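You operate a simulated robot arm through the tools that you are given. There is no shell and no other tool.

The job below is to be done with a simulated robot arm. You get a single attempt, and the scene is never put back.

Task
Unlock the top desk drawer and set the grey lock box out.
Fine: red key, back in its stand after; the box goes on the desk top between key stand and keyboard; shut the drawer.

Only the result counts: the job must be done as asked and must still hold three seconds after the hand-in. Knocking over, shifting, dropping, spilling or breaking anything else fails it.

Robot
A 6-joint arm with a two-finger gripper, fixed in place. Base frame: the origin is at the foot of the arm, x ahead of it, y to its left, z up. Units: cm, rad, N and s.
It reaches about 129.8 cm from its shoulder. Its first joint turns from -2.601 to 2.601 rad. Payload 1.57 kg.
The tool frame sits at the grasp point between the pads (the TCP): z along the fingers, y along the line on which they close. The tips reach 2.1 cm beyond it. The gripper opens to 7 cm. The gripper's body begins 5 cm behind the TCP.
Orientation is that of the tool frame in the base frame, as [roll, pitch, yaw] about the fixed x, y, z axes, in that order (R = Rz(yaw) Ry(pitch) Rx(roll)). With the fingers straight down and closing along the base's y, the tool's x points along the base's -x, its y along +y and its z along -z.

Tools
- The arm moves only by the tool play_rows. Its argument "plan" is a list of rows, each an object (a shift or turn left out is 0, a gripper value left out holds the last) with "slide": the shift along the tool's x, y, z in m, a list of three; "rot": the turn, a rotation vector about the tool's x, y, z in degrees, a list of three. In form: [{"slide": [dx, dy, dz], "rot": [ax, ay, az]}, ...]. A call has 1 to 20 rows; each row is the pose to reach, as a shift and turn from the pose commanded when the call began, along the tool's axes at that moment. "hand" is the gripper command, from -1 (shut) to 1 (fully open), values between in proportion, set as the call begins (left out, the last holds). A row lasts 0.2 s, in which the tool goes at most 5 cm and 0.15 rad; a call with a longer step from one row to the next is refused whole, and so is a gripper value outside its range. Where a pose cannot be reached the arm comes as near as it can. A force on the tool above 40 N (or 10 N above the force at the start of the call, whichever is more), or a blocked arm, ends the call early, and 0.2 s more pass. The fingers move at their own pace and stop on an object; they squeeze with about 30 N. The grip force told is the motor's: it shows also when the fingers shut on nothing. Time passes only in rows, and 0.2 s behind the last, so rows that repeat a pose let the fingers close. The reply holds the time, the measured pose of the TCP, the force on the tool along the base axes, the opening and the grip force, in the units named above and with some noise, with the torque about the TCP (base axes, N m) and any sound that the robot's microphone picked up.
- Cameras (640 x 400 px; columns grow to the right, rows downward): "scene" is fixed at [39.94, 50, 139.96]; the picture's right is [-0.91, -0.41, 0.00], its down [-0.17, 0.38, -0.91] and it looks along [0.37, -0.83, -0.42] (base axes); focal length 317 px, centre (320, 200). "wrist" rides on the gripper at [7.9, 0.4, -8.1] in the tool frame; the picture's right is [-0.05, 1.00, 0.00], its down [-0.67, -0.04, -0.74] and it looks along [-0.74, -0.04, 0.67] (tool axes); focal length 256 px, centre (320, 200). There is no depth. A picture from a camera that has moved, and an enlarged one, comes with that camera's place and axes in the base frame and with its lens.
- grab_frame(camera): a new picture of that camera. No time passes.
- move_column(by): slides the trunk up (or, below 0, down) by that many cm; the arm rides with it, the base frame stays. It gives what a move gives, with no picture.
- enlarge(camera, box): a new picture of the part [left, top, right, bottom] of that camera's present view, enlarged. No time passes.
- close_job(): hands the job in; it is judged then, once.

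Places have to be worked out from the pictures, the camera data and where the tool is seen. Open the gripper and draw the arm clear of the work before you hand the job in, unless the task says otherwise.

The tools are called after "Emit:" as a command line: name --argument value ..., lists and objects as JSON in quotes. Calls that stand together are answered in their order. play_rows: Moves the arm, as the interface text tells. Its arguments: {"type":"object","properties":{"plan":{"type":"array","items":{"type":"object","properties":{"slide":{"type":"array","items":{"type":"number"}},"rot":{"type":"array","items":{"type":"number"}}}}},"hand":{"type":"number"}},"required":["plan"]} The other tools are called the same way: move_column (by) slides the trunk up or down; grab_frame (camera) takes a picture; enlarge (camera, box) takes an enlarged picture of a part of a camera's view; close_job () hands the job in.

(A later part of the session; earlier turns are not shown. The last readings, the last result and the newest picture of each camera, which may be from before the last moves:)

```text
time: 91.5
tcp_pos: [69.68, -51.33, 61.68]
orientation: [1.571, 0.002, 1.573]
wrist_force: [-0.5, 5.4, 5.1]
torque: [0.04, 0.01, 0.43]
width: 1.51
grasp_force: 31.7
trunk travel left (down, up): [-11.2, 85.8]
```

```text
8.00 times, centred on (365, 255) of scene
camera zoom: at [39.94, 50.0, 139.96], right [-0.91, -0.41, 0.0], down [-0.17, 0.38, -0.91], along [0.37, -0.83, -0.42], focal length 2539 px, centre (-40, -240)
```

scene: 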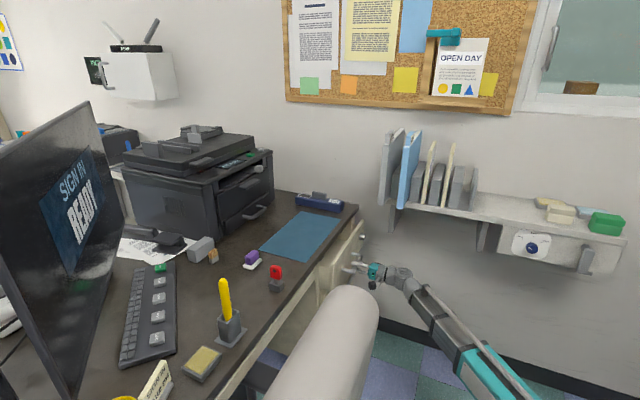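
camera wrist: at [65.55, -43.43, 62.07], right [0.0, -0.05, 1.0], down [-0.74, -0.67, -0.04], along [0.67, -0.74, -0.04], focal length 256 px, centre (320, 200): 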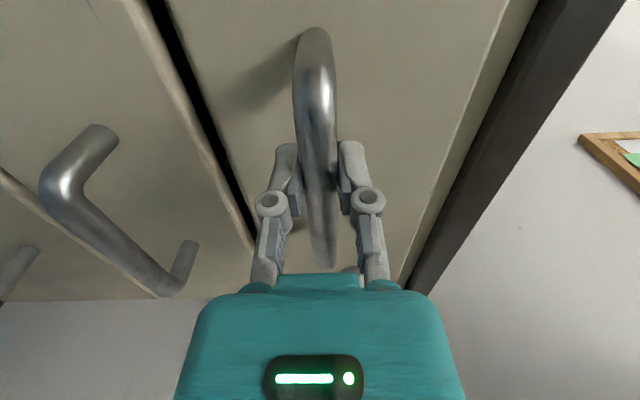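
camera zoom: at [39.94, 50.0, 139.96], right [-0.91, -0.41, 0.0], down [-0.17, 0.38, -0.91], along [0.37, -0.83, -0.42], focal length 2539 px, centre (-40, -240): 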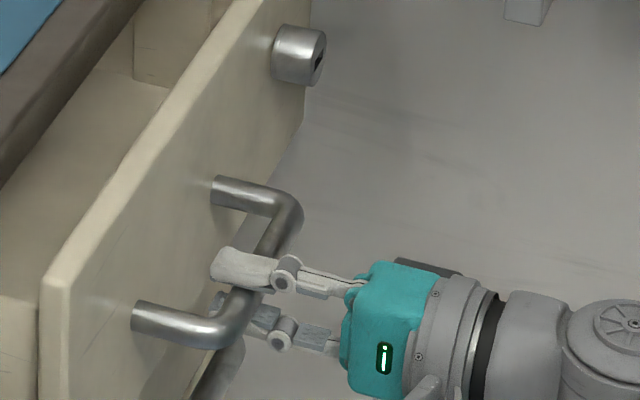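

The drawer is unlocked and sliding out. I'll continue pulling 16 cm.

Emit:
play_rows --plan '[{"slide": [0, 0, -0.02]}, {"slide": [0, 0, -0.04]}, {"slide": [0, 0, -0.06]}, {"slide": [0, 0, -0.08]}, {"slide": [0, 0, -0.1]}, {"slide": [0, 0, -0.12]}, {"slide": [0, 0, -0.14]}, {"slide": [0, 0, -0.16]}, {"slide": [0, 0, -0.16]}]'

Emit:
grab_frame --camera "scene"

Emit:
enlarge --camera "scene" --box '[310, 200, 470, 300]'

Emit:
grab_frame --camera "wrist"

```text
time: 93.5
tcp_pos: [53.61, -51.34, 61.69]
orientation: [1.571, 0.001, 1.57]
wrist_force: [-1.9, 4.1, 2.6]
torque: [0.0, 0.03, -0.41]
width: 1.5
grasp_force: 31.5
trunk travel left (down, up): [-11.2, 85.8]
```

```text
taken
```

scene: 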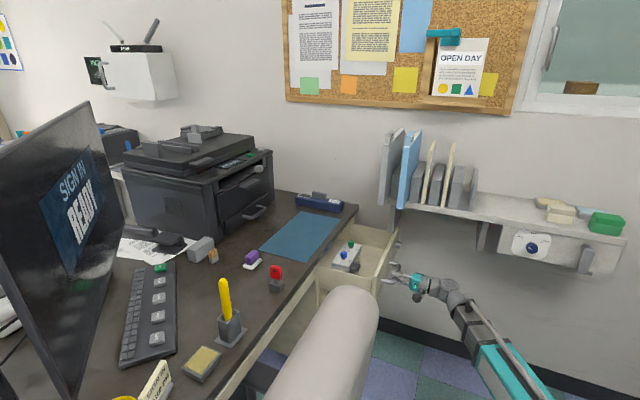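

```text
4.00 times, centred on (390, 250) of scene
camera zoom: at [39.94, 50.0, 139.96], right [-0.91, -0.41, 0.0], down [-0.17, 0.38, -0.91], along [0.37, -0.83, -0.42], focal length 1269 px, centre (40, 0)
```

zoom: 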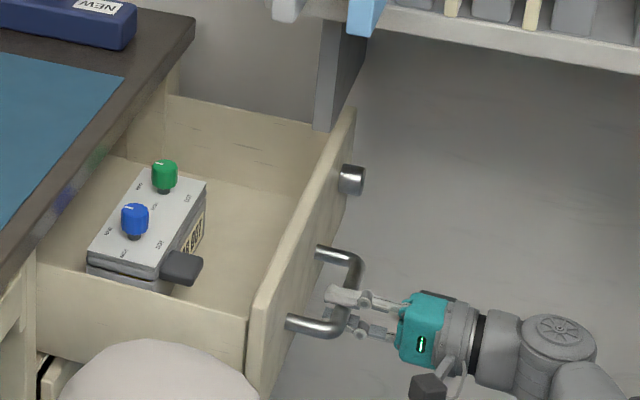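

```text
taken
camera wrist: at [45.55, -43.44, 62.06], right [0.0, -0.05, 1.0], down [-0.74, -0.67, -0.04], along [0.67, -0.74, -0.04], focal length 256 px, centre (320, 200)
```

wrist: 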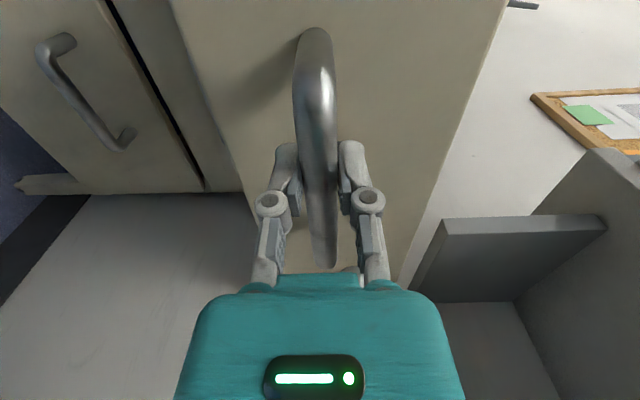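

The drawer is open 20 cm and there's a grey box inside with green and blue knobs and a dark tab. I'll zoom in on it.

Emit:
enlarge --camera "scene" --box '[325, 235, 373, 275]'

Emit:
enlarge --camera "scene" --box '[310, 220, 410, 300]'

```text
10.00 times, centred on (349, 255) of scene
camera zoom: at [39.94, 50.0, 139.96], right [-0.91, -0.41, 0.0], down [-0.17, 0.38, -0.91], along [0.37, -0.83, -0.42], focal length 3174 px, centre (30, -350)
```

zoom: 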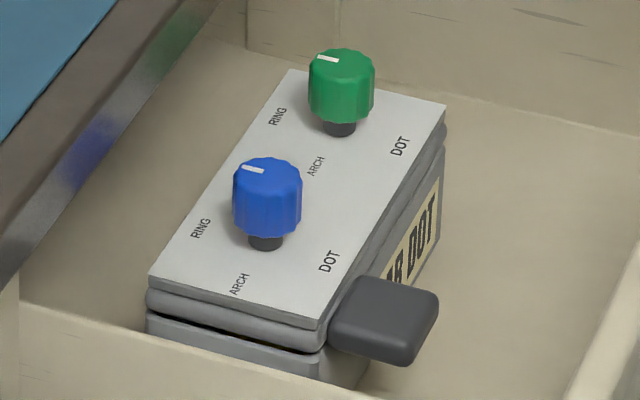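

```text
5.00 times, centred on (360, 260) of scene
camera zoom: at [39.94, 50.0, 139.96], right [-0.91, -0.41, 0.0], down [-0.17, 0.38, -0.91], along [0.37, -0.83, -0.42], focal length 1587 px, centre (120, -100)
```

zoom: 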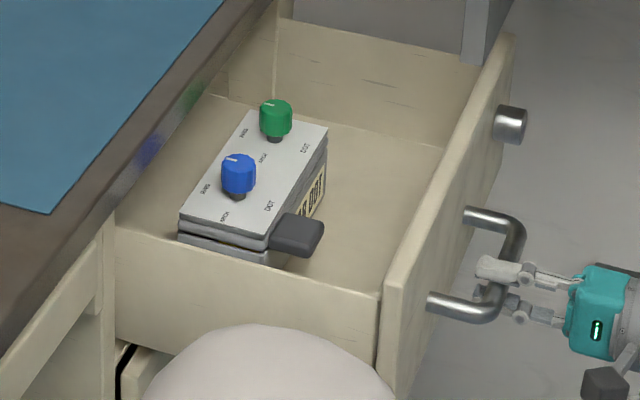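

The box sits at roughly x 71–78.5, y -64…-47, partly under the desk edge. I'll pull the drawer out another 7 cm so the box is fully clear.

Emit:
play_rows --plan '[{"slide": [0, 0, -0.015]}, {"slide": [0, 0, -0.03]}, {"slide": [0, 0, -0.045]}, {"slide": [0, 0, -0.06]}, {"slide": [0, 0, -0.07]}, {"slide": [0, 0, -0.07]}]'

Emit:
enlarge --camera "scene" --box '[310, 200, 470, 300]'

```text
time: 94.9
tcp_pos: [46.61, -51.42, 61.64]
orientation: [1.571, -0.001, 1.571]
wrist_force: [0.1, -6.8, 8.4]
torque: [0.06, -0.03, -0.26]
width: 1.52
grasp_force: 32.2
trunk travel left (down, up): [-11.2, 85.8]
```

```text
4.00 times, centred on (390, 250) of scene
camera zoom: at [39.94, 50.0, 139.96], right [-0.91, -0.41, 0.0], down [-0.17, 0.38, -0.91], along [0.37, -0.83, -0.42], focal length 1269 px, centre (40, 0)
```

zoom: 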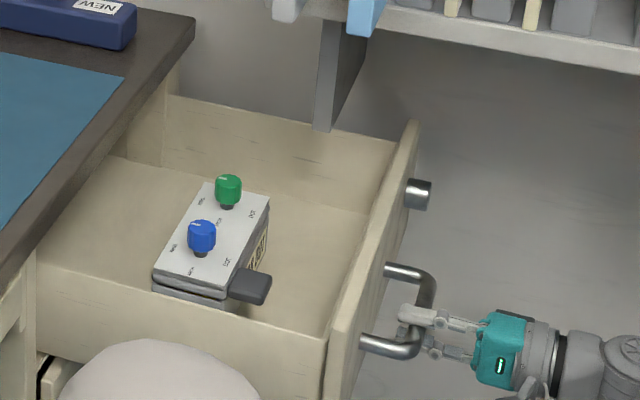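

The drawer is open 27 cm and the box is fully exposed. I'll release the handle and back away.

Emit:
play_rows --plan '[{"slide": [0, 0, 0]}, {"slide": [0, 0, 0]}, {"slide": [0, 0, 0]}, {"slide": [0, 0, 0]}, {"slide": [0, 0, -0.02]}, {"slide": [0, 0, -0.04]}, {"slide": [0, 0, -0.05]}, {"slide": [0, 0, -0.05]}]' --hand 1

Emit:
enlarge --camera "scene" --box '[310, 200, 470, 300]'

Emit:
enlarge --camera "scene" --box '[335, 235, 383, 280]'

```text
time: 96.7
tcp_pos: [41.54, -51.38, 61.68]
orientation: [1.572, -0.001, 1.571]
wrist_force: [0.0, -0.1, 0.1]
torque: [0.04, 0.0, -0.03]
width: 7.03
grasp_force: 0.1
trunk travel left (down, up): [-11.2, 85.8]
```

```text
4.00 times, centred on (390, 250) of scene
camera zoom: at [39.94, 50.0, 139.96], right [-0.91, -0.41, 0.0], down [-0.17, 0.38, -0.91], along [0.37, -0.83, -0.42], focal length 1269 px, centre (40, 0)
```

zoom: 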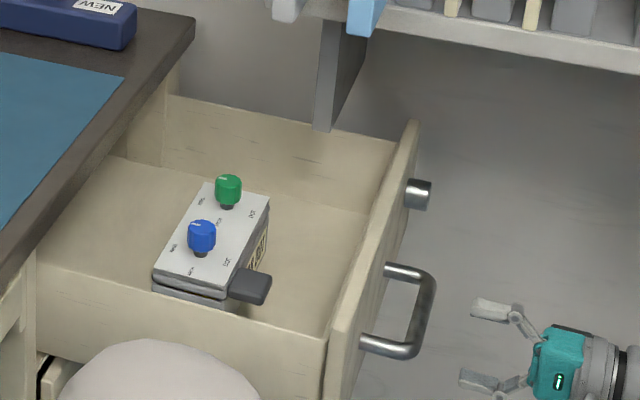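

```text
8.89 times, centred on (359, 258) of scene
camera zoom: at [39.94, 50.0, 139.96], right [-0.91, -0.41, 0.0], down [-0.17, 0.38, -0.91], along [0.37, -0.83, -0.42], focal length 2821 px, centre (-27, -311)
```

zoom: 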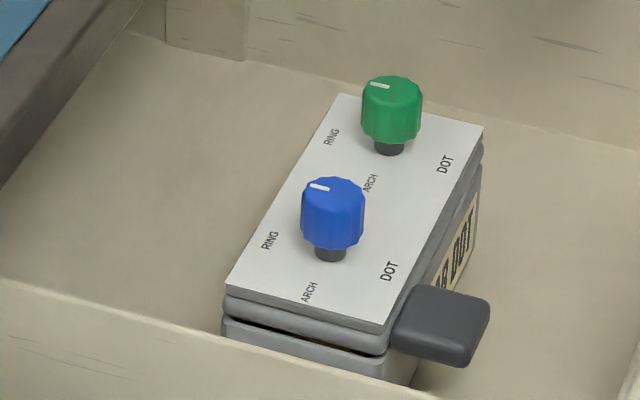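

The box and drawer are undisturbed. To get out safely from under the shelf, I'll roll the wrist back, pitch the fingers down in the free space in front of the drawer, then swing the boom away in +y.

Emit:
play_rows --plan '[{"rot": [0, 0, -8.18]}, {"rot": [0, 0, -16.36]}, {"rot": [0, 0, -24.55]}, {"rot": [0, 0, -32.73]}, {"rot": [0, 0, -40.91]}, {"rot": [0, 0, -49.09]}, {"rot": [0, 0, -57.27]}, {"rot": [0, 0, -65.45]}, {"rot": [0, 0, -73.64]}, {"rot": [0, 0, -81.82]}, {"rot": [0, 0, -90]}, {"rot": [0, 0, -90]}]'

Emit:
play_rows --plan '[{"slide": [0.0266, 0, -0.0019], "rot": [0, 8.18, 0]}, {"slide": [0.0525, 0, -0.0076], "rot": [0, 16.36, 0]}, {"slide": [0.0775, 0, -0.0169], "rot": [0, 24.55, 0]}, {"slide": [0.1008, 0, -0.0296], "rot": [0, 32.73, 0]}, {"slide": [0.1221, 0, -0.0456], "rot": [0, 40.91, 0]}, {"slide": [0.1409, 0, -0.0644], "rot": [0, 49.09, 0]}, {"slide": [0.1569, 0, -0.0857], "rot": [0, 57.27, 0]}, {"slide": [0.1696, 0, -0.109], "rot": [0, 65.45, 0]}, {"slide": [0.179, 0, -0.134], "rot": [0, 73.64, 0]}, {"slide": [0.1846, 0, -0.1599], "rot": [0, 81.82, 0]}, {"slide": [0.1865, 0, -0.1865], "rot": [0, 90, 0]}, {"slide": [0.1865, 0, -0.1865], "rot": [0, 90, 0]}]'

Emit:
grab_frame --camera "scene"

Emit:
grab_frame --camera "wrist"

```text
time: 99.3
tcp_pos: [41.76, -51.33, 61.67]
orientation: [-1.635, 1.569, -1.633]
wrist_force: [-0.2, -0.5, 0.7]
torque: [-0.01, 0.01, -0.02]
width: 7.01
grasp_force: 0.1
trunk travel left (down, up): [-11.2, 85.8]
```

```text
time: 101.9
tcp_pos: [23.07, -51.47, 43.01]
orientation: [-3.141, -0.002, -3.14]
wrist_force: [0.8, -0.3, 0.4]
torque: [0.01, -0.01, 0.0]
width: 7.0
grasp_force: 0.0
trunk travel left (down, up): [-11.2, 85.8]
```

```text
taken
```

scene: 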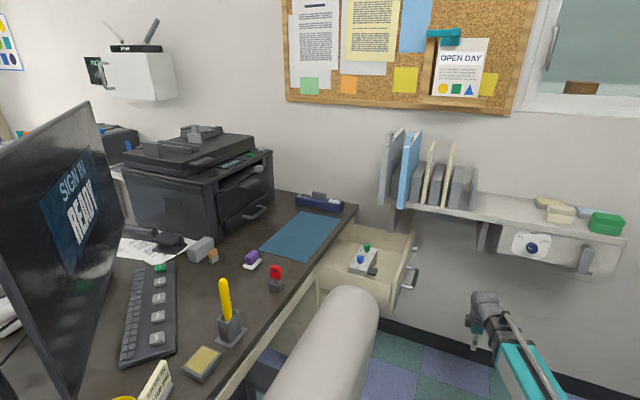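

```text
taken
camera wrist: at [15.17, -50.93, 51.14], right [0.05, 1.0, 0.0], down [0.67, -0.04, 0.74], along [0.74, -0.04, -0.67], focal length 256 px, centre (320, 200)
```

wrist: 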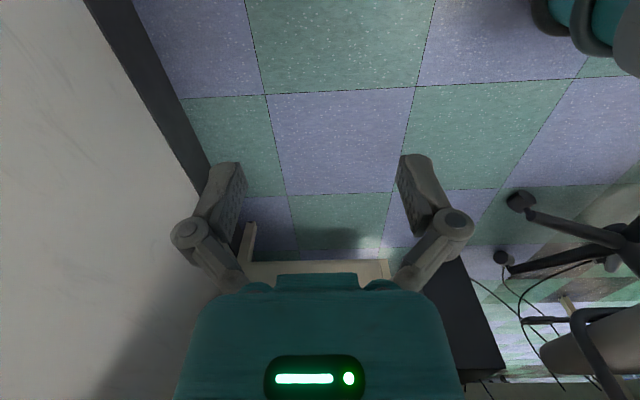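

Now I'll swing the boom in +y along its minimum-radius arc, keeping clear of the drawer's front corner.

Emit:
play_rows --plan '[{"slide": [-0.022, 0.04, 0]}, {"slide": [-0.062, 0.064, 0]}, {"slide": [-0.1, 0.091, 0]}, {"slide": [-0.136, 0.122, 0]}, {"slide": [-0.169, 0.155, 0]}, {"slide": [-0.199, 0.191, 0]}, {"slide": [-0.225, 0.23, 0]}, {"slide": [-0.225, 0.23, 0]}]'

Emit:
move_column --by 30

Emit:
move_column --by 25

Emit:
grab_frame --camera "scene"

Emit:
grab_frame --camera "wrist"

```text
time: 103.7
tcp_pos: [45.49, -28.29, 43.13]
orientation: [3.141, 0.0, 3.141]
wrist_force: [0.5, 0.6, -0.1]
torque: [0.04, -0.01, 0.0]
width: 7.02
grasp_force: 0.1
trunk travel left (down, up): [-11.2, 85.8]
```

```text
time: 106.7
tcp_pos: [45.35, -28.3, 73.21]
orientation: [3.141, -0.001, 3.141]
wrist_force: [-0.4, 0.2, -0.2]
torque: [0.01, -0.02, 0.02]
width: 7.02
grasp_force: 0.1
trunk travel left (down, up): [-41.2, 55.8]
```

```text
time: 109.3
tcp_pos: [45.59, -28.28, 98.1]
orientation: [3.141, 0.001, -3.139]
wrist_force: [0.0, -1.0, -0.2]
torque: [0.02, 0.04, 0.03]
width: 7.0
grasp_force: 0.1
trunk travel left (down, up): [-66.2, 30.8]
```

```text
taken
```

scene: 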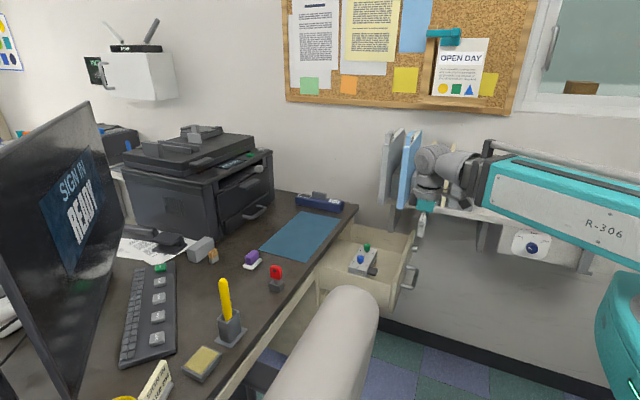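

```text
taken
camera wrist: at [37.57, -27.83, 106.12], right [0.05, 1.0, 0.0], down [0.67, -0.03, 0.74], along [0.74, -0.04, -0.67], focal length 256 px, centre (320, 200)
```

wrist: 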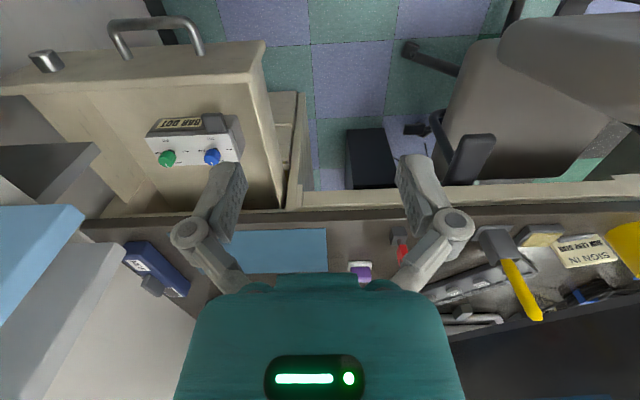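

I now have a good overhead view into the drawer. I'll zoom in on the box.

Emit:
enlarge --camera "wrist" --box '[130, 100, 260, 180]'

Emit:
enlarge --camera "wrist" --box '[0, 0, 320, 200]'

Emit:
enlarge --camera "scene" --box '[340, 235, 380, 275]'

```text
4.92 times, centred on (195, 140) of wrist
camera zoom: at [37.57, -27.83, 106.12], right [0.05, 1.0, 0.0], down [0.67, -0.03, 0.74], along [0.74, -0.04, -0.67], focal length 1260 px, centre (935, 495)
```

zoom: 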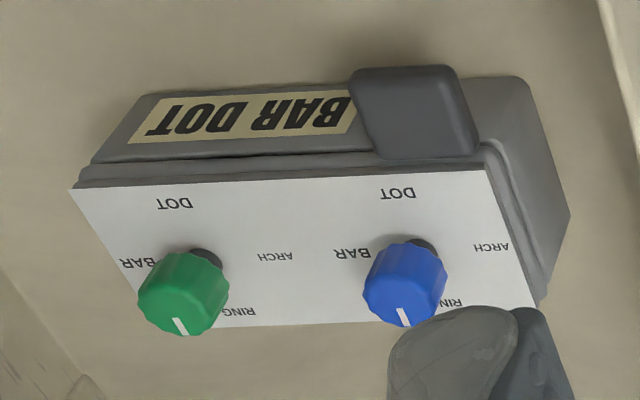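

```text
2.00 times, centred on (160, 100) of wrist
camera zoom: at [37.57, -27.83, 106.12], right [0.05, 1.0, 0.0], down [0.67, -0.03, 0.74], along [0.74, -0.04, -0.67], focal length 512 px, centre (640, 400)
```

zoom: 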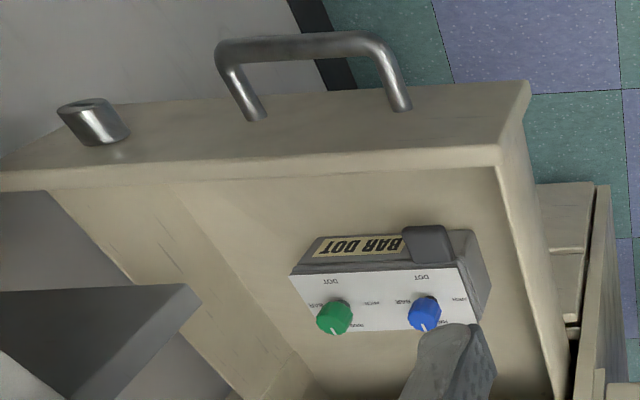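

```text
10.00 times, centred on (360, 255) of scene
camera zoom: at [39.94, 50.0, 139.96], right [-0.91, -0.41, 0.0], down [-0.17, 0.38, -0.91], along [0.37, -0.83, -0.42], focal length 3174 px, centre (-80, -350)
```

zoom: 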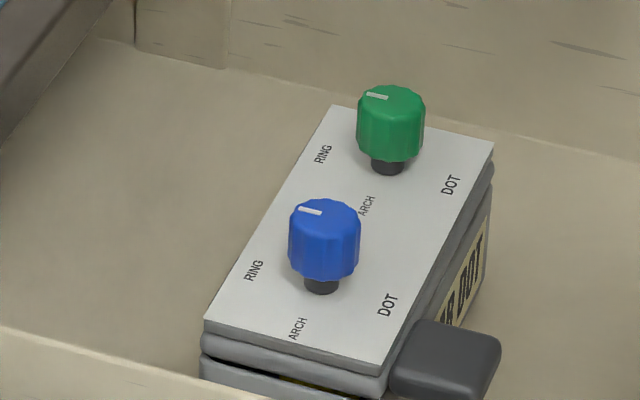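

The box is about 7 cm wide in x, 16.4 cm long in y and 6 cm high – about the gripper's maximum opening – with a dark tab on its -x side. I need precise dimensions, so I'll zoom in further.

Emit:
enlarge --camera "wrist" --box '[200, 105, 250, 170]'

Emit:
enlarge --camera "wrist" --box '[135, 110, 195, 175]'

Emit:
enlarge --camera "scene" --box '[345, 262, 377, 282]'

```text
6.15 times, centred on (225, 138) of wrist
camera zoom: at [37.57, -27.83, 106.12], right [0.05, 1.0, 0.0], down [0.67, -0.03, 0.74], along [0.74, -0.04, -0.67], focal length 1575 px, centre (905, 585)
```

zoom: 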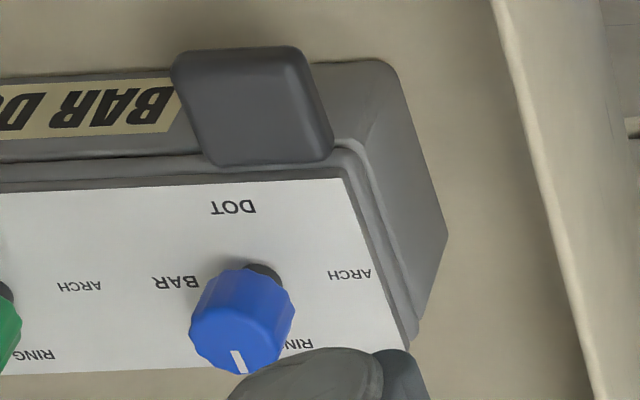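

```text
6.15 times, centred on (165, 142) of wrist
camera zoom: at [37.57, -27.83, 106.12], right [0.05, 1.0, 0.0], down [0.67, -0.03, 0.74], along [0.74, -0.04, -0.67], focal length 1575 px, centre (1274, 554)
```

zoom: 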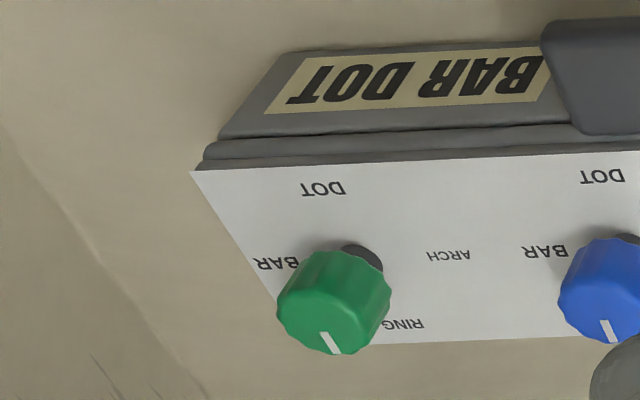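

```text
16.00 times, centred on (361, 272) of scene
camera zoom: at [39.94, 50.0, 139.96], right [-0.91, -0.41, 0.0], down [-0.17, 0.38, -0.91], along [0.37, -0.83, -0.42], focal length 5078 px, centre (-336, -952)
```

zoom: 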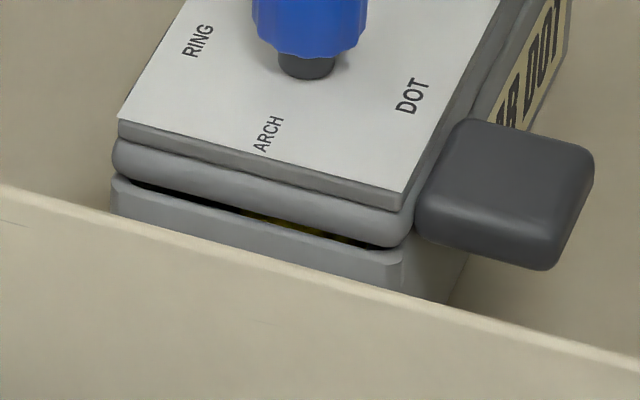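

The plate is ~7.2 cm and the lid ~7.5 cm wide, so the body can't be spanned by a 7 cm gripper; the dark tab (~3.4 × 3.5 × 1.5 cm) is the practical handle. I'll move closer above the drawer to measure the tab accurately, keeping clear of the boards on the shelf.

Emit:
play_rows --plan '[{"slide": [-0.031, -0.029, 0]}, {"slide": [-0.062, -0.058, 0]}, {"slide": [-0.093, -0.087, 0]}, {"slide": [-0.124, -0.117, 0]}, {"slide": [-0.124, -0.117, 0]}]'

Emit:
move_column --by -10

Emit:
grab_frame --camera "wrist"

Emit:
grab_frame --camera "scene"

```text
time: 110.5
tcp_pos: [57.83, -40.14, 98.15]
orientation: [-3.141, 0.0, -3.141]
wrist_force: [0.5, -0.1, -0.3]
torque: [0.0, -0.01, 0.01]
width: 7.01
grasp_force: 0.0
trunk travel left (down, up): [-66.2, 30.8]
```

```text
time: 111.8
tcp_pos: [57.9, -40.18, 88.0]
orientation: [-3.141, 0.001, 3.141]
wrist_force: [0.5, -0.9, 0.2]
torque: [-0.02, -0.01, -0.04]
width: 7.0
grasp_force: 0.0
trunk travel left (down, up): [-56.2, 40.8]
```

```text
taken
camera wrist: at [49.95, -39.74, 96.12], right [0.05, 1.0, 0.0], down [0.67, -0.04, 0.74], along [0.74, -0.04, -0.67], focal length 256 px, centre (320, 200)
```

wrist: 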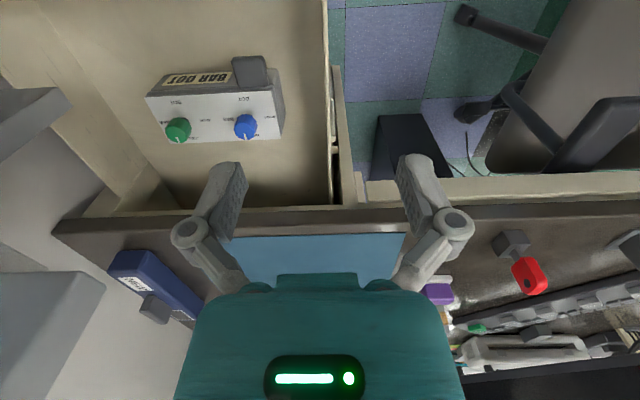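

```text
taken
```

scene: 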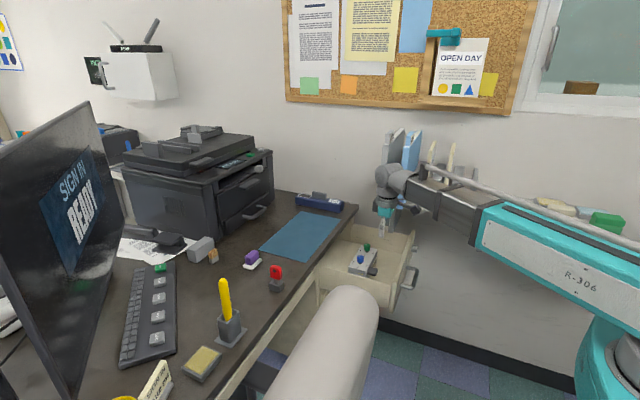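

The view is good. I'll zoom in on the tab and box.

Emit:
enlarge --camera "wrist" --box '[140, 45, 300, 150]'

Emit:
enlarge --camera "wrist" --box '[222, 48, 290, 100]'

Emit:
enlarge --camera "scene" --box '[355, 255, 387, 285]'

```text
3.81 times, centred on (220, 98) of wrist
camera zoom: at [49.95, -39.74, 96.12], right [0.05, 1.0, 0.0], down [0.67, -0.04, 0.74], along [0.74, -0.04, -0.67], focal length 975 px, centre (701, 590)
```

zoom: 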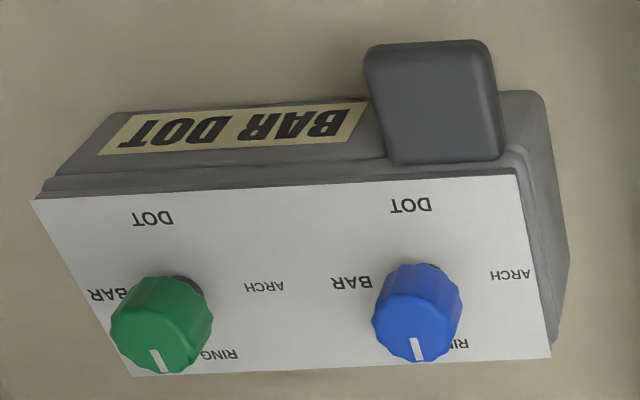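

```text
7.69 times, centred on (256, 74) of wrist
camera zoom: at [49.95, -39.74, 96.12], right [0.05, 1.0, 0.0], down [0.67, -0.04, 0.74], along [0.74, -0.04, -0.67], focal length 1969 px, centre (812, 1169)
```

zoom: 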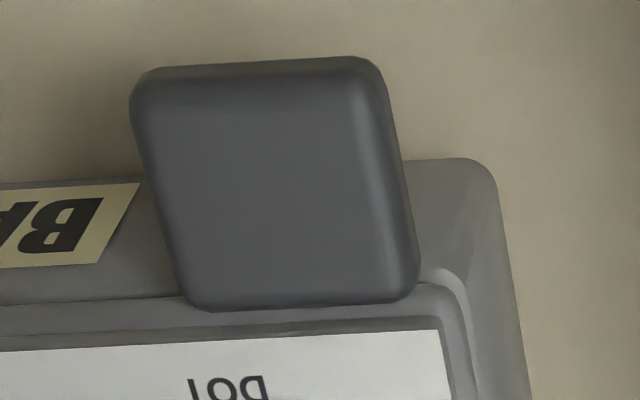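

```text
13.33 times, centred on (371, 270) of scene
camera zoom: at [39.94, 50.0, 139.96], right [-0.91, -0.41, 0.0], down [-0.17, 0.38, -0.91], along [0.37, -0.83, -0.42], focal length 4231 px, centre (-360, -733)
```

zoom: 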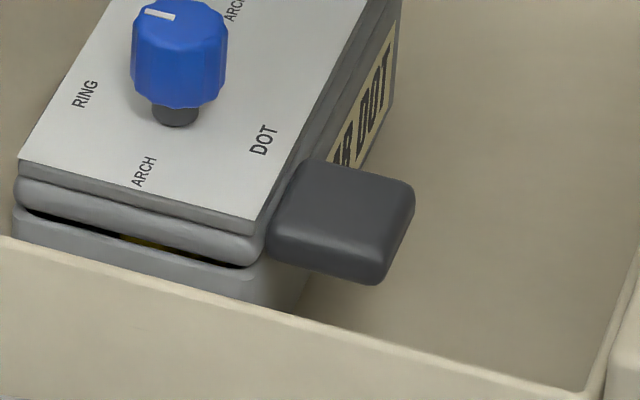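

The tab spans x 60.8–64.2, y -51…-46.9, top z≈63.7. The boards overhang to about (60.8, -50.5) from z≈91 up, so I'll tilt the tool 15° to carry the wrist toward +x, then enter the drawer with the fingers part-open.

Emit:
play_rows --plan '[{"slide": [-0.023, 0, -0.0016], "rot": [0, 7.5, 0]}, {"slide": [-0.046, 0, -0.0064], "rot": [0, 15, 0]}, {"slide": [-0.046, 0, -0.0064], "rot": [0, 15, 0]}]' --hand 0.55

Emit:
move_column --by -17.5

Emit:
grab_frame --camera "wrist"

Emit:
grab_frame --camera "scene"

```text
time: 112.6
tcp_pos: [62.26, -40.25, 88.64]
orientation: [3.142, -0.264, -3.141]
wrist_force: [-0.8, -0.4, -0.6]
torque: [-0.01, -0.01, -0.01]
width: 5.42
grasp_force: 0.1
trunk travel left (down, up): [-56.2, 40.8]
```

```text
time: 114.6
tcp_pos: [62.29, -40.17, 71.12]
orientation: [-3.141, -0.261, 3.142]
wrist_force: [0.0, -0.1, -0.1]
torque: [-0.01, -0.02, -0.03]
width: 5.41
grasp_force: 0.0
trunk travel left (down, up): [-38.7, 58.3]
```

```text
taken
camera wrist: at [56.81, -39.77, 81.02], right [0.05, 1.0, -0.01], down [0.84, -0.03, 0.55], along [0.55, -0.04, -0.84], focal length 256 px, centre (320, 200)
```

wrist: 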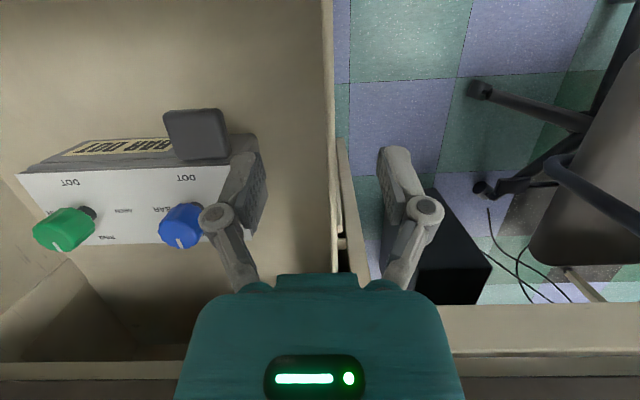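

```text
taken
```

scene: 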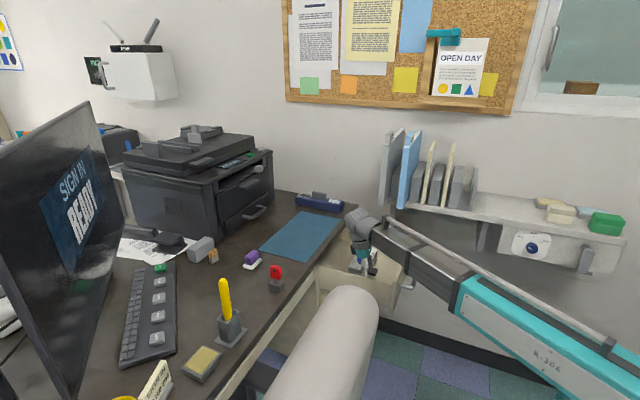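

I'm above the drawer's side wall, with the wall between the fingers. I'll shift inward to y=-44.5, then lower to pass just above the tab's height.

Emit:
play_rows --plan '[{"slide": [0, -0.022, 0]}, {"slide": [0, -0.0433, 0]}, {"slide": [0, -0.0433, 0]}]'

Emit:
grab_frame --camera "wrist"

Emit:
enlarge --camera "scene" --box '[320, 180, 440, 300]'

```text
time: 115.4
tcp_pos: [62.36, -44.48, 71.18]
orientation: [-3.142, -0.262, -3.138]
wrist_force: [-0.7, 1.1, 0.5]
torque: [0.01, 0.0, 0.03]
width: 5.43
grasp_force: 0.1
trunk travel left (down, up): [-38.7, 58.3]
```

```text
taken
camera wrist: at [56.87, -44.01, 81.02], right [0.05, 1.0, -0.01], down [0.84, -0.03, 0.55], along [0.55, -0.04, -0.84], focal length 256 px, centre (320, 200)
```

wrist: 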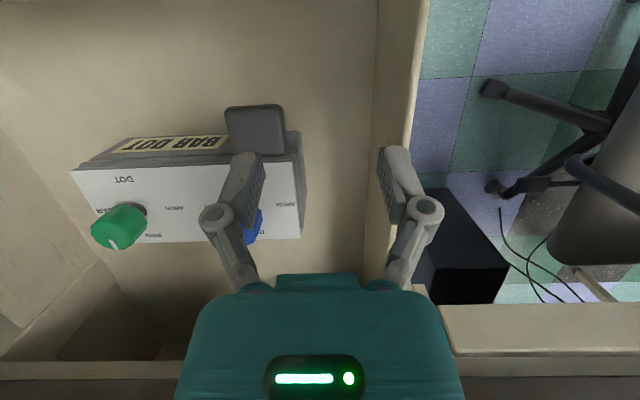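

```text
3.33 times, centred on (380, 240) of scene
camera zoom: at [39.94, 50.0, 139.96], right [-0.91, -0.41, 0.0], down [-0.17, 0.38, -0.91], along [0.37, -0.83, -0.42], focal length 1058 px, centre (120, 67)
```

zoom: 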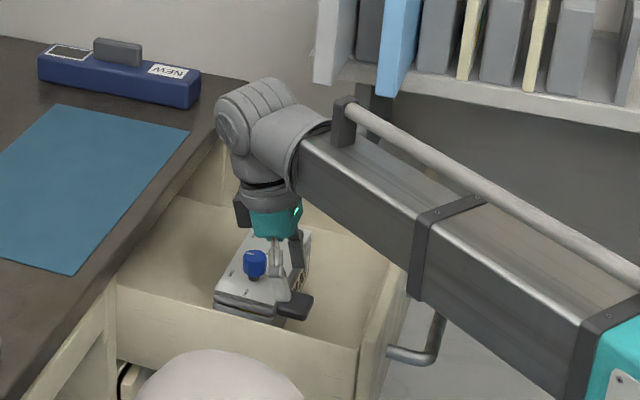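

The right finger is about 0.9 cm inside the wall. I'll lower 4.7 cm.

Emit:
move_column --by -4.7

Emit:
grab_frame --camera "wrist"

Emit:
enlarge --camera "scene" --box '[320, 200, 440, 300]'

```text
time: 116.2
tcp_pos: [62.45, -44.4, 66.45]
orientation: [-3.139, -0.261, 3.14]
wrist_force: [0.1, -0.4, 0.6]
torque: [0.02, -0.04, 0.0]
width: 5.42
grasp_force: 0.3
trunk travel left (down, up): [-34.0, 63.0]
```

```text
taken
camera wrist: at [56.87, -44.0, 76.32], right [0.05, 1.0, -0.01], down [0.84, -0.03, 0.55], along [0.55, -0.04, -0.84], focal length 256 px, centre (320, 200)
```

wrist: 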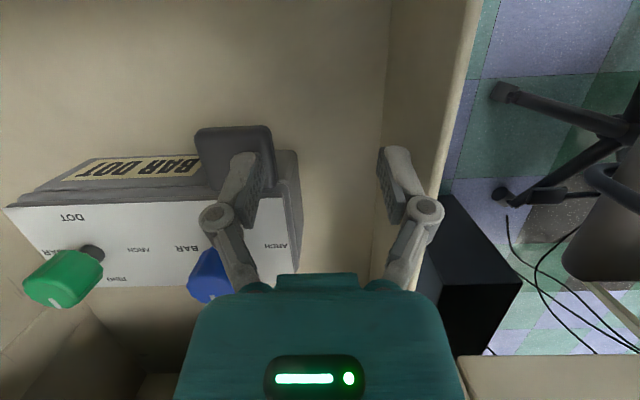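

```text
4.00 times, centred on (380, 250) of scene
camera zoom: at [39.94, 50.0, 139.96], right [-0.91, -0.41, 0.0], down [-0.17, 0.38, -0.91], along [0.37, -0.83, -0.42], focal length 1269 px, centre (80, 0)
```

zoom: 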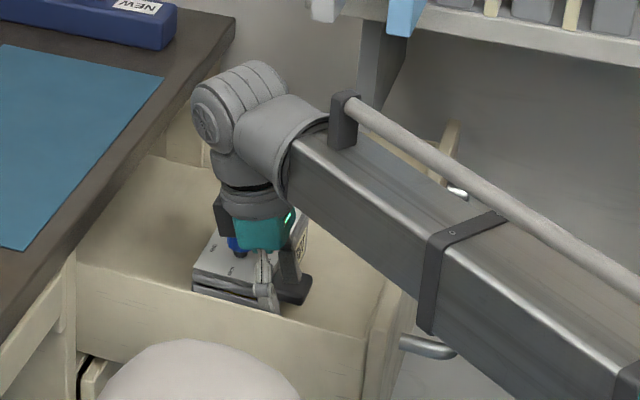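

No contact. The left finger is just above the tab, so I'll slide over in -y until the fingers straddle it.

Emit:
play_rows --plan '[{"slide": [0, -0.023, 0]}, {"slide": [0, -0.0455, 0]}, {"slide": [0, -0.0455, 0]}]'

Emit:
grab_frame --camera "wrist"

Emit:
enlarge --camera "scene" --box '[320, 200, 440, 300]'

```text
time: 117.0
tcp_pos: [62.42, -48.99, 66.51]
orientation: [-3.141, -0.261, -3.14]
wrist_force: [0.4, -0.4, -0.3]
torque: [0.01, 0.02, 0.01]
width: 5.42
grasp_force: 0.1
trunk travel left (down, up): [-34.0, 63.0]
```

```text
taken
camera wrist: at [56.86, -48.57, 76.32], right [0.05, 1.0, -0.01], down [0.84, -0.03, 0.55], along [0.55, -0.04, -0.84], focal length 256 px, centre (320, 200)
```

wrist: 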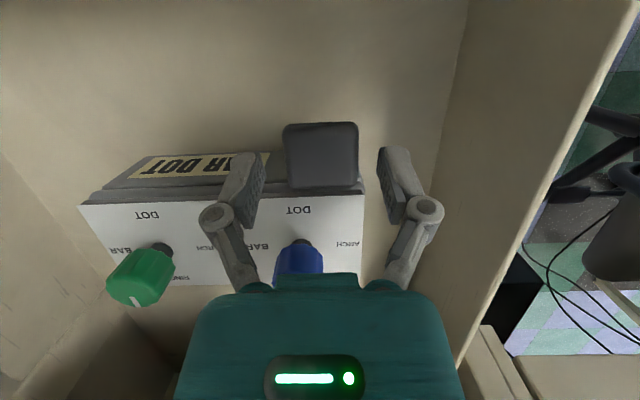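

```text
4.00 times, centred on (380, 250) of scene
camera zoom: at [39.94, 50.0, 139.96], right [-0.91, -0.41, 0.0], down [-0.17, 0.38, -0.91], along [0.37, -0.83, -0.42], focal length 1269 px, centre (80, 0)
```

zoom: 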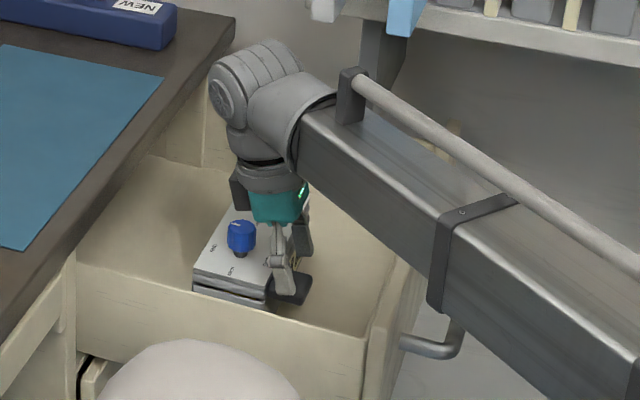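

The fingers straddle the tab, centred within ~1 mm. I'll lower 3 cm.

Emit:
move_column --by -3

Emit:
grab_frame --camera "wrist"

Emit:
enlarge --camera "scene" --box '[350, 230, 410, 290]'

```text
time: 117.8
tcp_pos: [62.43, -49.09, 63.52]
orientation: [3.142, -0.261, -3.141]
wrist_force: [-0.8, -0.5, -0.2]
torque: [-0.01, 0.01, 0.01]
width: 5.42
grasp_force: 0.1
trunk travel left (down, up): [-31.0, 66.0]
```

```text
taken
camera wrist: at [56.87, -48.55, 73.31], right [0.05, 1.0, -0.01], down [0.84, -0.03, 0.55], along [0.55, -0.04, -0.84], focal length 256 px, centre (320, 200)
```

wrist: 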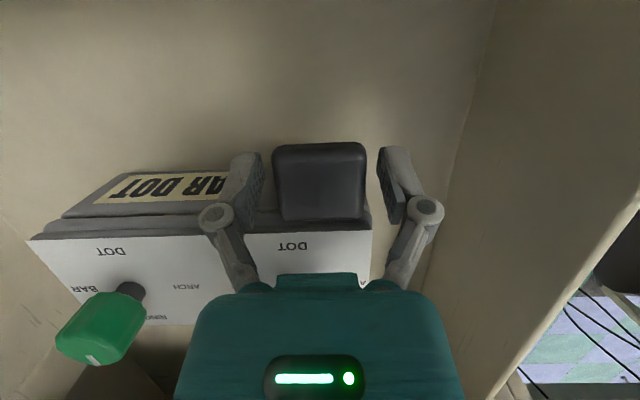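

```text
6.67 times, centred on (380, 260) of scene
camera zoom: at [39.94, 50.0, 139.96], right [-0.91, -0.41, 0.0], down [-0.17, 0.38, -0.91], along [0.37, -0.83, -0.42], focal length 2116 px, centre (-80, -200)
```

zoom: 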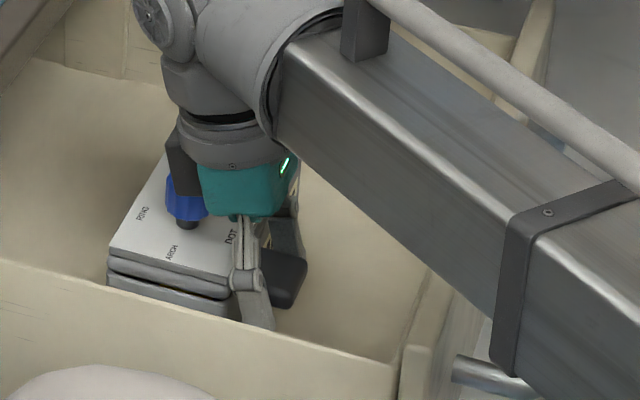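

Centred on the tab. I'll bring the tool back to vertical, keeping the finger edges about 2 mm off the box's face.

Emit:
play_rows --plan '[{"slide": [-0.0039, 0, 0.0039], "rot": [0, -7.5, 0]}, {"slide": [-0.007, 0, 0.0048], "rot": [0, -15, 0]}, {"slide": [-0.007, 0, 0.0048], "rot": [0, -15, 0]}]'

Emit:
grab_frame --camera "wrist"

Emit:
enlarge --camera "scene" --box '[350, 230, 410, 290]'

```text
time: 118.6
tcp_pos: [62.96, -48.86, 62.75]
orientation: [-3.14, 0.001, -3.14]
wrist_force: [0.4, -0.9, -0.3]
torque: [0.0, 0.02, -0.02]
width: 5.44
grasp_force: 0.1
trunk travel left (down, up): [-31.0, 66.0]
```

```text
taken
camera wrist: at [55.09, -48.54, 70.9], right [0.05, 1.0, 0.0], down [0.66, -0.03, 0.75], along [0.75, -0.04, -0.67], focal length 256 px, centre (320, 200)
```

wrist: 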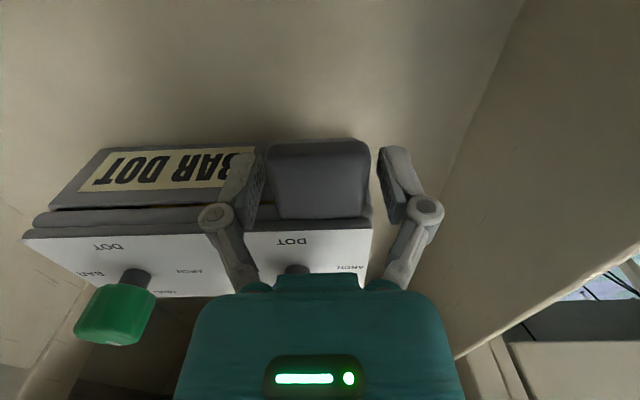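

```text
6.67 times, centred on (380, 260) of scene
camera zoom: at [39.94, 50.0, 139.96], right [-0.91, -0.41, 0.0], down [-0.17, 0.38, -0.91], along [0.37, -0.83, -0.42], focal length 2116 px, centre (-80, -200)
```

zoom: 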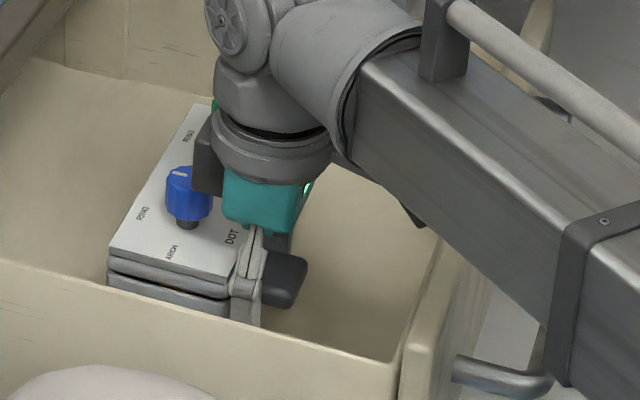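

The tool is vertical. I'll lower another 0.5 cm and check the finger clearance from the box face.

Emit:
move_column --by -0.5

Emit:
enlarge --camera "wrist" --box '[220, 130, 420, 260]'

Emit:
enlarge --camera "scene" --box '[364, 260, 388, 284]'

```text
time: 119.1
tcp_pos: [62.9, -49.0, 62.32]
orientation: [3.14, -0.001, 3.141]
wrist_force: [0.2, 1.2, -0.1]
torque: [0.02, 0.01, 0.0]
width: 5.41
grasp_force: 0.2
trunk travel left (down, up): [-30.5, 66.5]
```

```text
3.08 times, centred on (320, 195) of wrist
camera zoom: at [55.08, -48.53, 70.41], right [0.05, 1.0, 0.0], down [0.67, -0.03, 0.75], along [0.74, -0.04, -0.67], focal length 788 px, centre (320, 215)
```

zoom: 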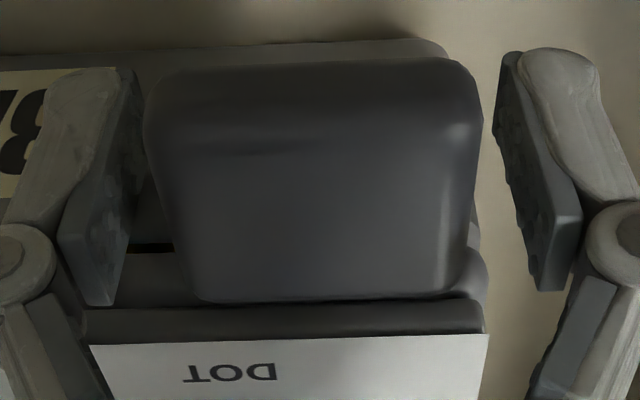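

```text
16.00 times, centred on (376, 272) of scene
camera zoom: at [39.94, 50.0, 139.96], right [-0.91, -0.41, 0.0], down [-0.17, 0.38, -0.91], along [0.37, -0.83, -0.42], focal length 5078 px, centre (-576, -952)
```

zoom: 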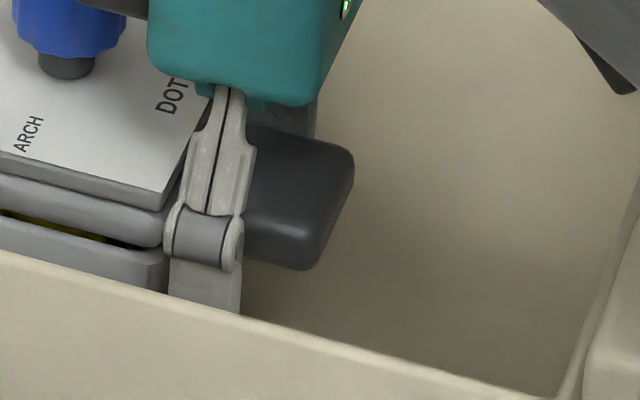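

The fingers sit on both sides of the tab next to the box face. I'll close the gripper on the tab.

Emit:
play_rows --plan '[{"slide": [0, 0, 0]}, {"slide": [0, 0, 0]}, {"slide": [0, 0, 0]}, {"slide": [0, 0, 0]}, {"slide": [0, 0, 0]}]' --hand -1

Emit:
grab_frame --camera "wrist"

Emit:
enlarge --camera "scene" --box '[350, 240, 398, 288]'

```text
time: 120.3
tcp_pos: [62.94, -48.94, 62.35]
orientation: [-3.141, -0.001, -3.141]
wrist_force: [1.5, -0.7, 3.3]
torque: [0.0, 0.04, 0.01]
width: 3.85
grasp_force: 30.1
trunk travel left (down, up): [-30.5, 66.5]
```

```text
taken
camera wrist: at [55.08, -48.53, 70.42], right [0.05, 1.0, 0.0], down [0.67, -0.03, 0.75], along [0.74, -0.04, -0.67], focal length 256 px, centre (320, 200)
```

wrist: 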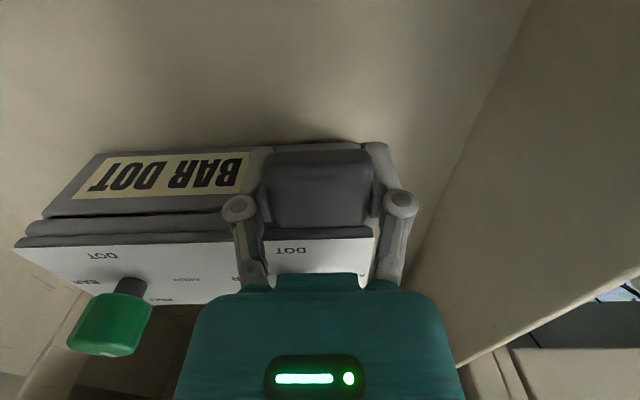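

```text
8.33 times, centred on (374, 264) of scene
camera zoom: at [39.94, 50.0, 139.96], right [-0.91, -0.41, 0.0], down [-0.17, 0.38, -0.91], along [0.37, -0.83, -0.42], focal length 2645 px, centre (-130, -333)
```

zoom: 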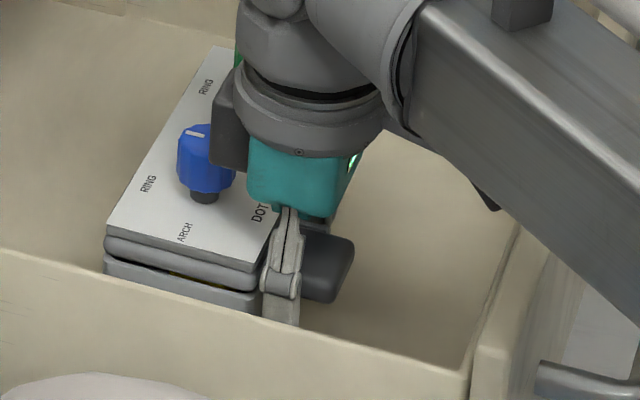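

The tab is gripped (3.85 cm, 30 N). I'll test-lift by 0.8 cm and check how the box behaves.

Emit:
move_column --by 0.8

Emit:
grab_frame --camera "wrist"

Emit:
enlarge --camera "scene" --box '[350, 240, 398, 288]'

```text
time: 120.9
tcp_pos: [62.98, -48.94, 63.0]
orientation: [3.14, 0.001, -3.139]
wrist_force: [-0.4, -0.5, -9.1]
torque: [0.56, 0.5, -0.01]
width: 3.89
grasp_force: 29.6
trunk travel left (down, up): [-31.3, 65.7]
```

```text
taken
camera wrist: at [55.12, -48.55, 71.15], right [0.05, 1.0, 0.0], down [0.67, -0.04, 0.74], along [0.74, -0.04, -0.67], focal length 256 px, centre (320, 200)
```

wrist: 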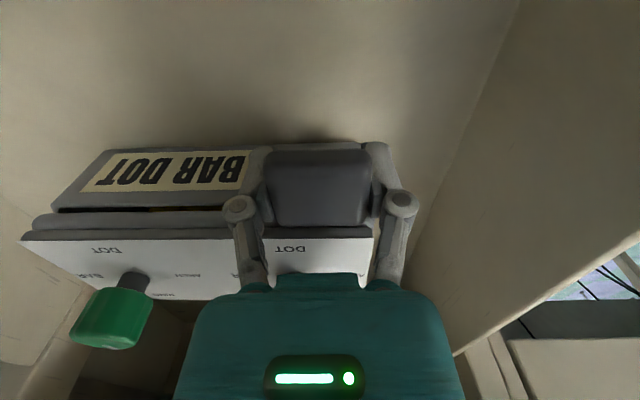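

```text
8.33 times, centred on (374, 264) of scene
camera zoom: at [39.94, 50.0, 139.96], right [-0.91, -0.41, 0.0], down [-0.17, 0.38, -0.91], along [0.37, -0.83, -0.42], focal length 2645 px, centre (-130, -333)
```

zoom: 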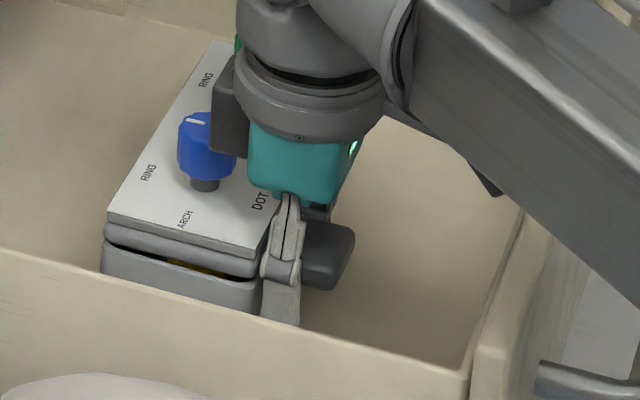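

The box lifts level: about 9 N load with torques matching its offset centre of mass, and no visible tilt. I'll lift another 2.4 cm.

Emit:
move_column --by 2.4

Emit:
grab_frame --camera "wrist"

Emit:
enlarge --camera "scene" --box '[330, 210, 420, 290]'

```text
time: 121.6
tcp_pos: [63.04, -48.99, 65.41]
orientation: [3.141, 0.0, -3.141]
wrist_force: [-0.3, 1.1, -8.6]
torque: [0.51, 0.49, -0.01]
width: 3.87
grasp_force: 30.3
trunk travel left (down, up): [-33.7, 63.3]
```

```text
taken
camera wrist: at [55.13, -48.57, 73.55], right [0.05, 1.0, 0.0], down [0.67, -0.04, 0.74], along [0.74, -0.04, -0.67], focal length 256 px, centre (320, 200)
```

wrist: 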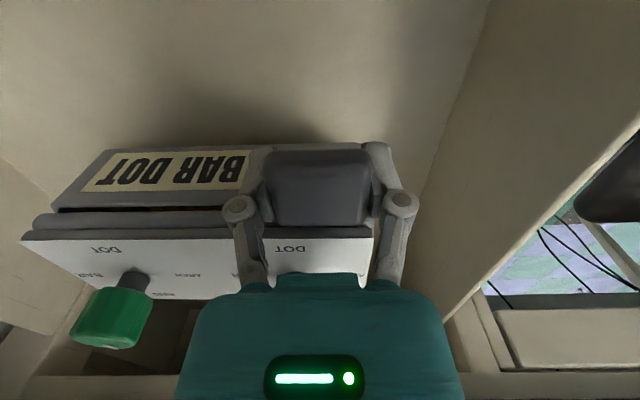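

```text
5.00 times, centred on (375, 250) of scene
camera zoom: at [39.94, 50.0, 139.96], right [-0.91, -0.41, 0.0], down [-0.17, 0.38, -0.91], along [0.37, -0.83, -0.42], focal length 1587 px, centre (45, -50)
```

zoom: 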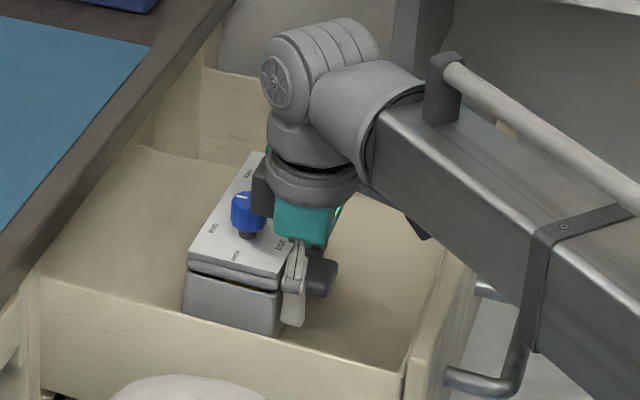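

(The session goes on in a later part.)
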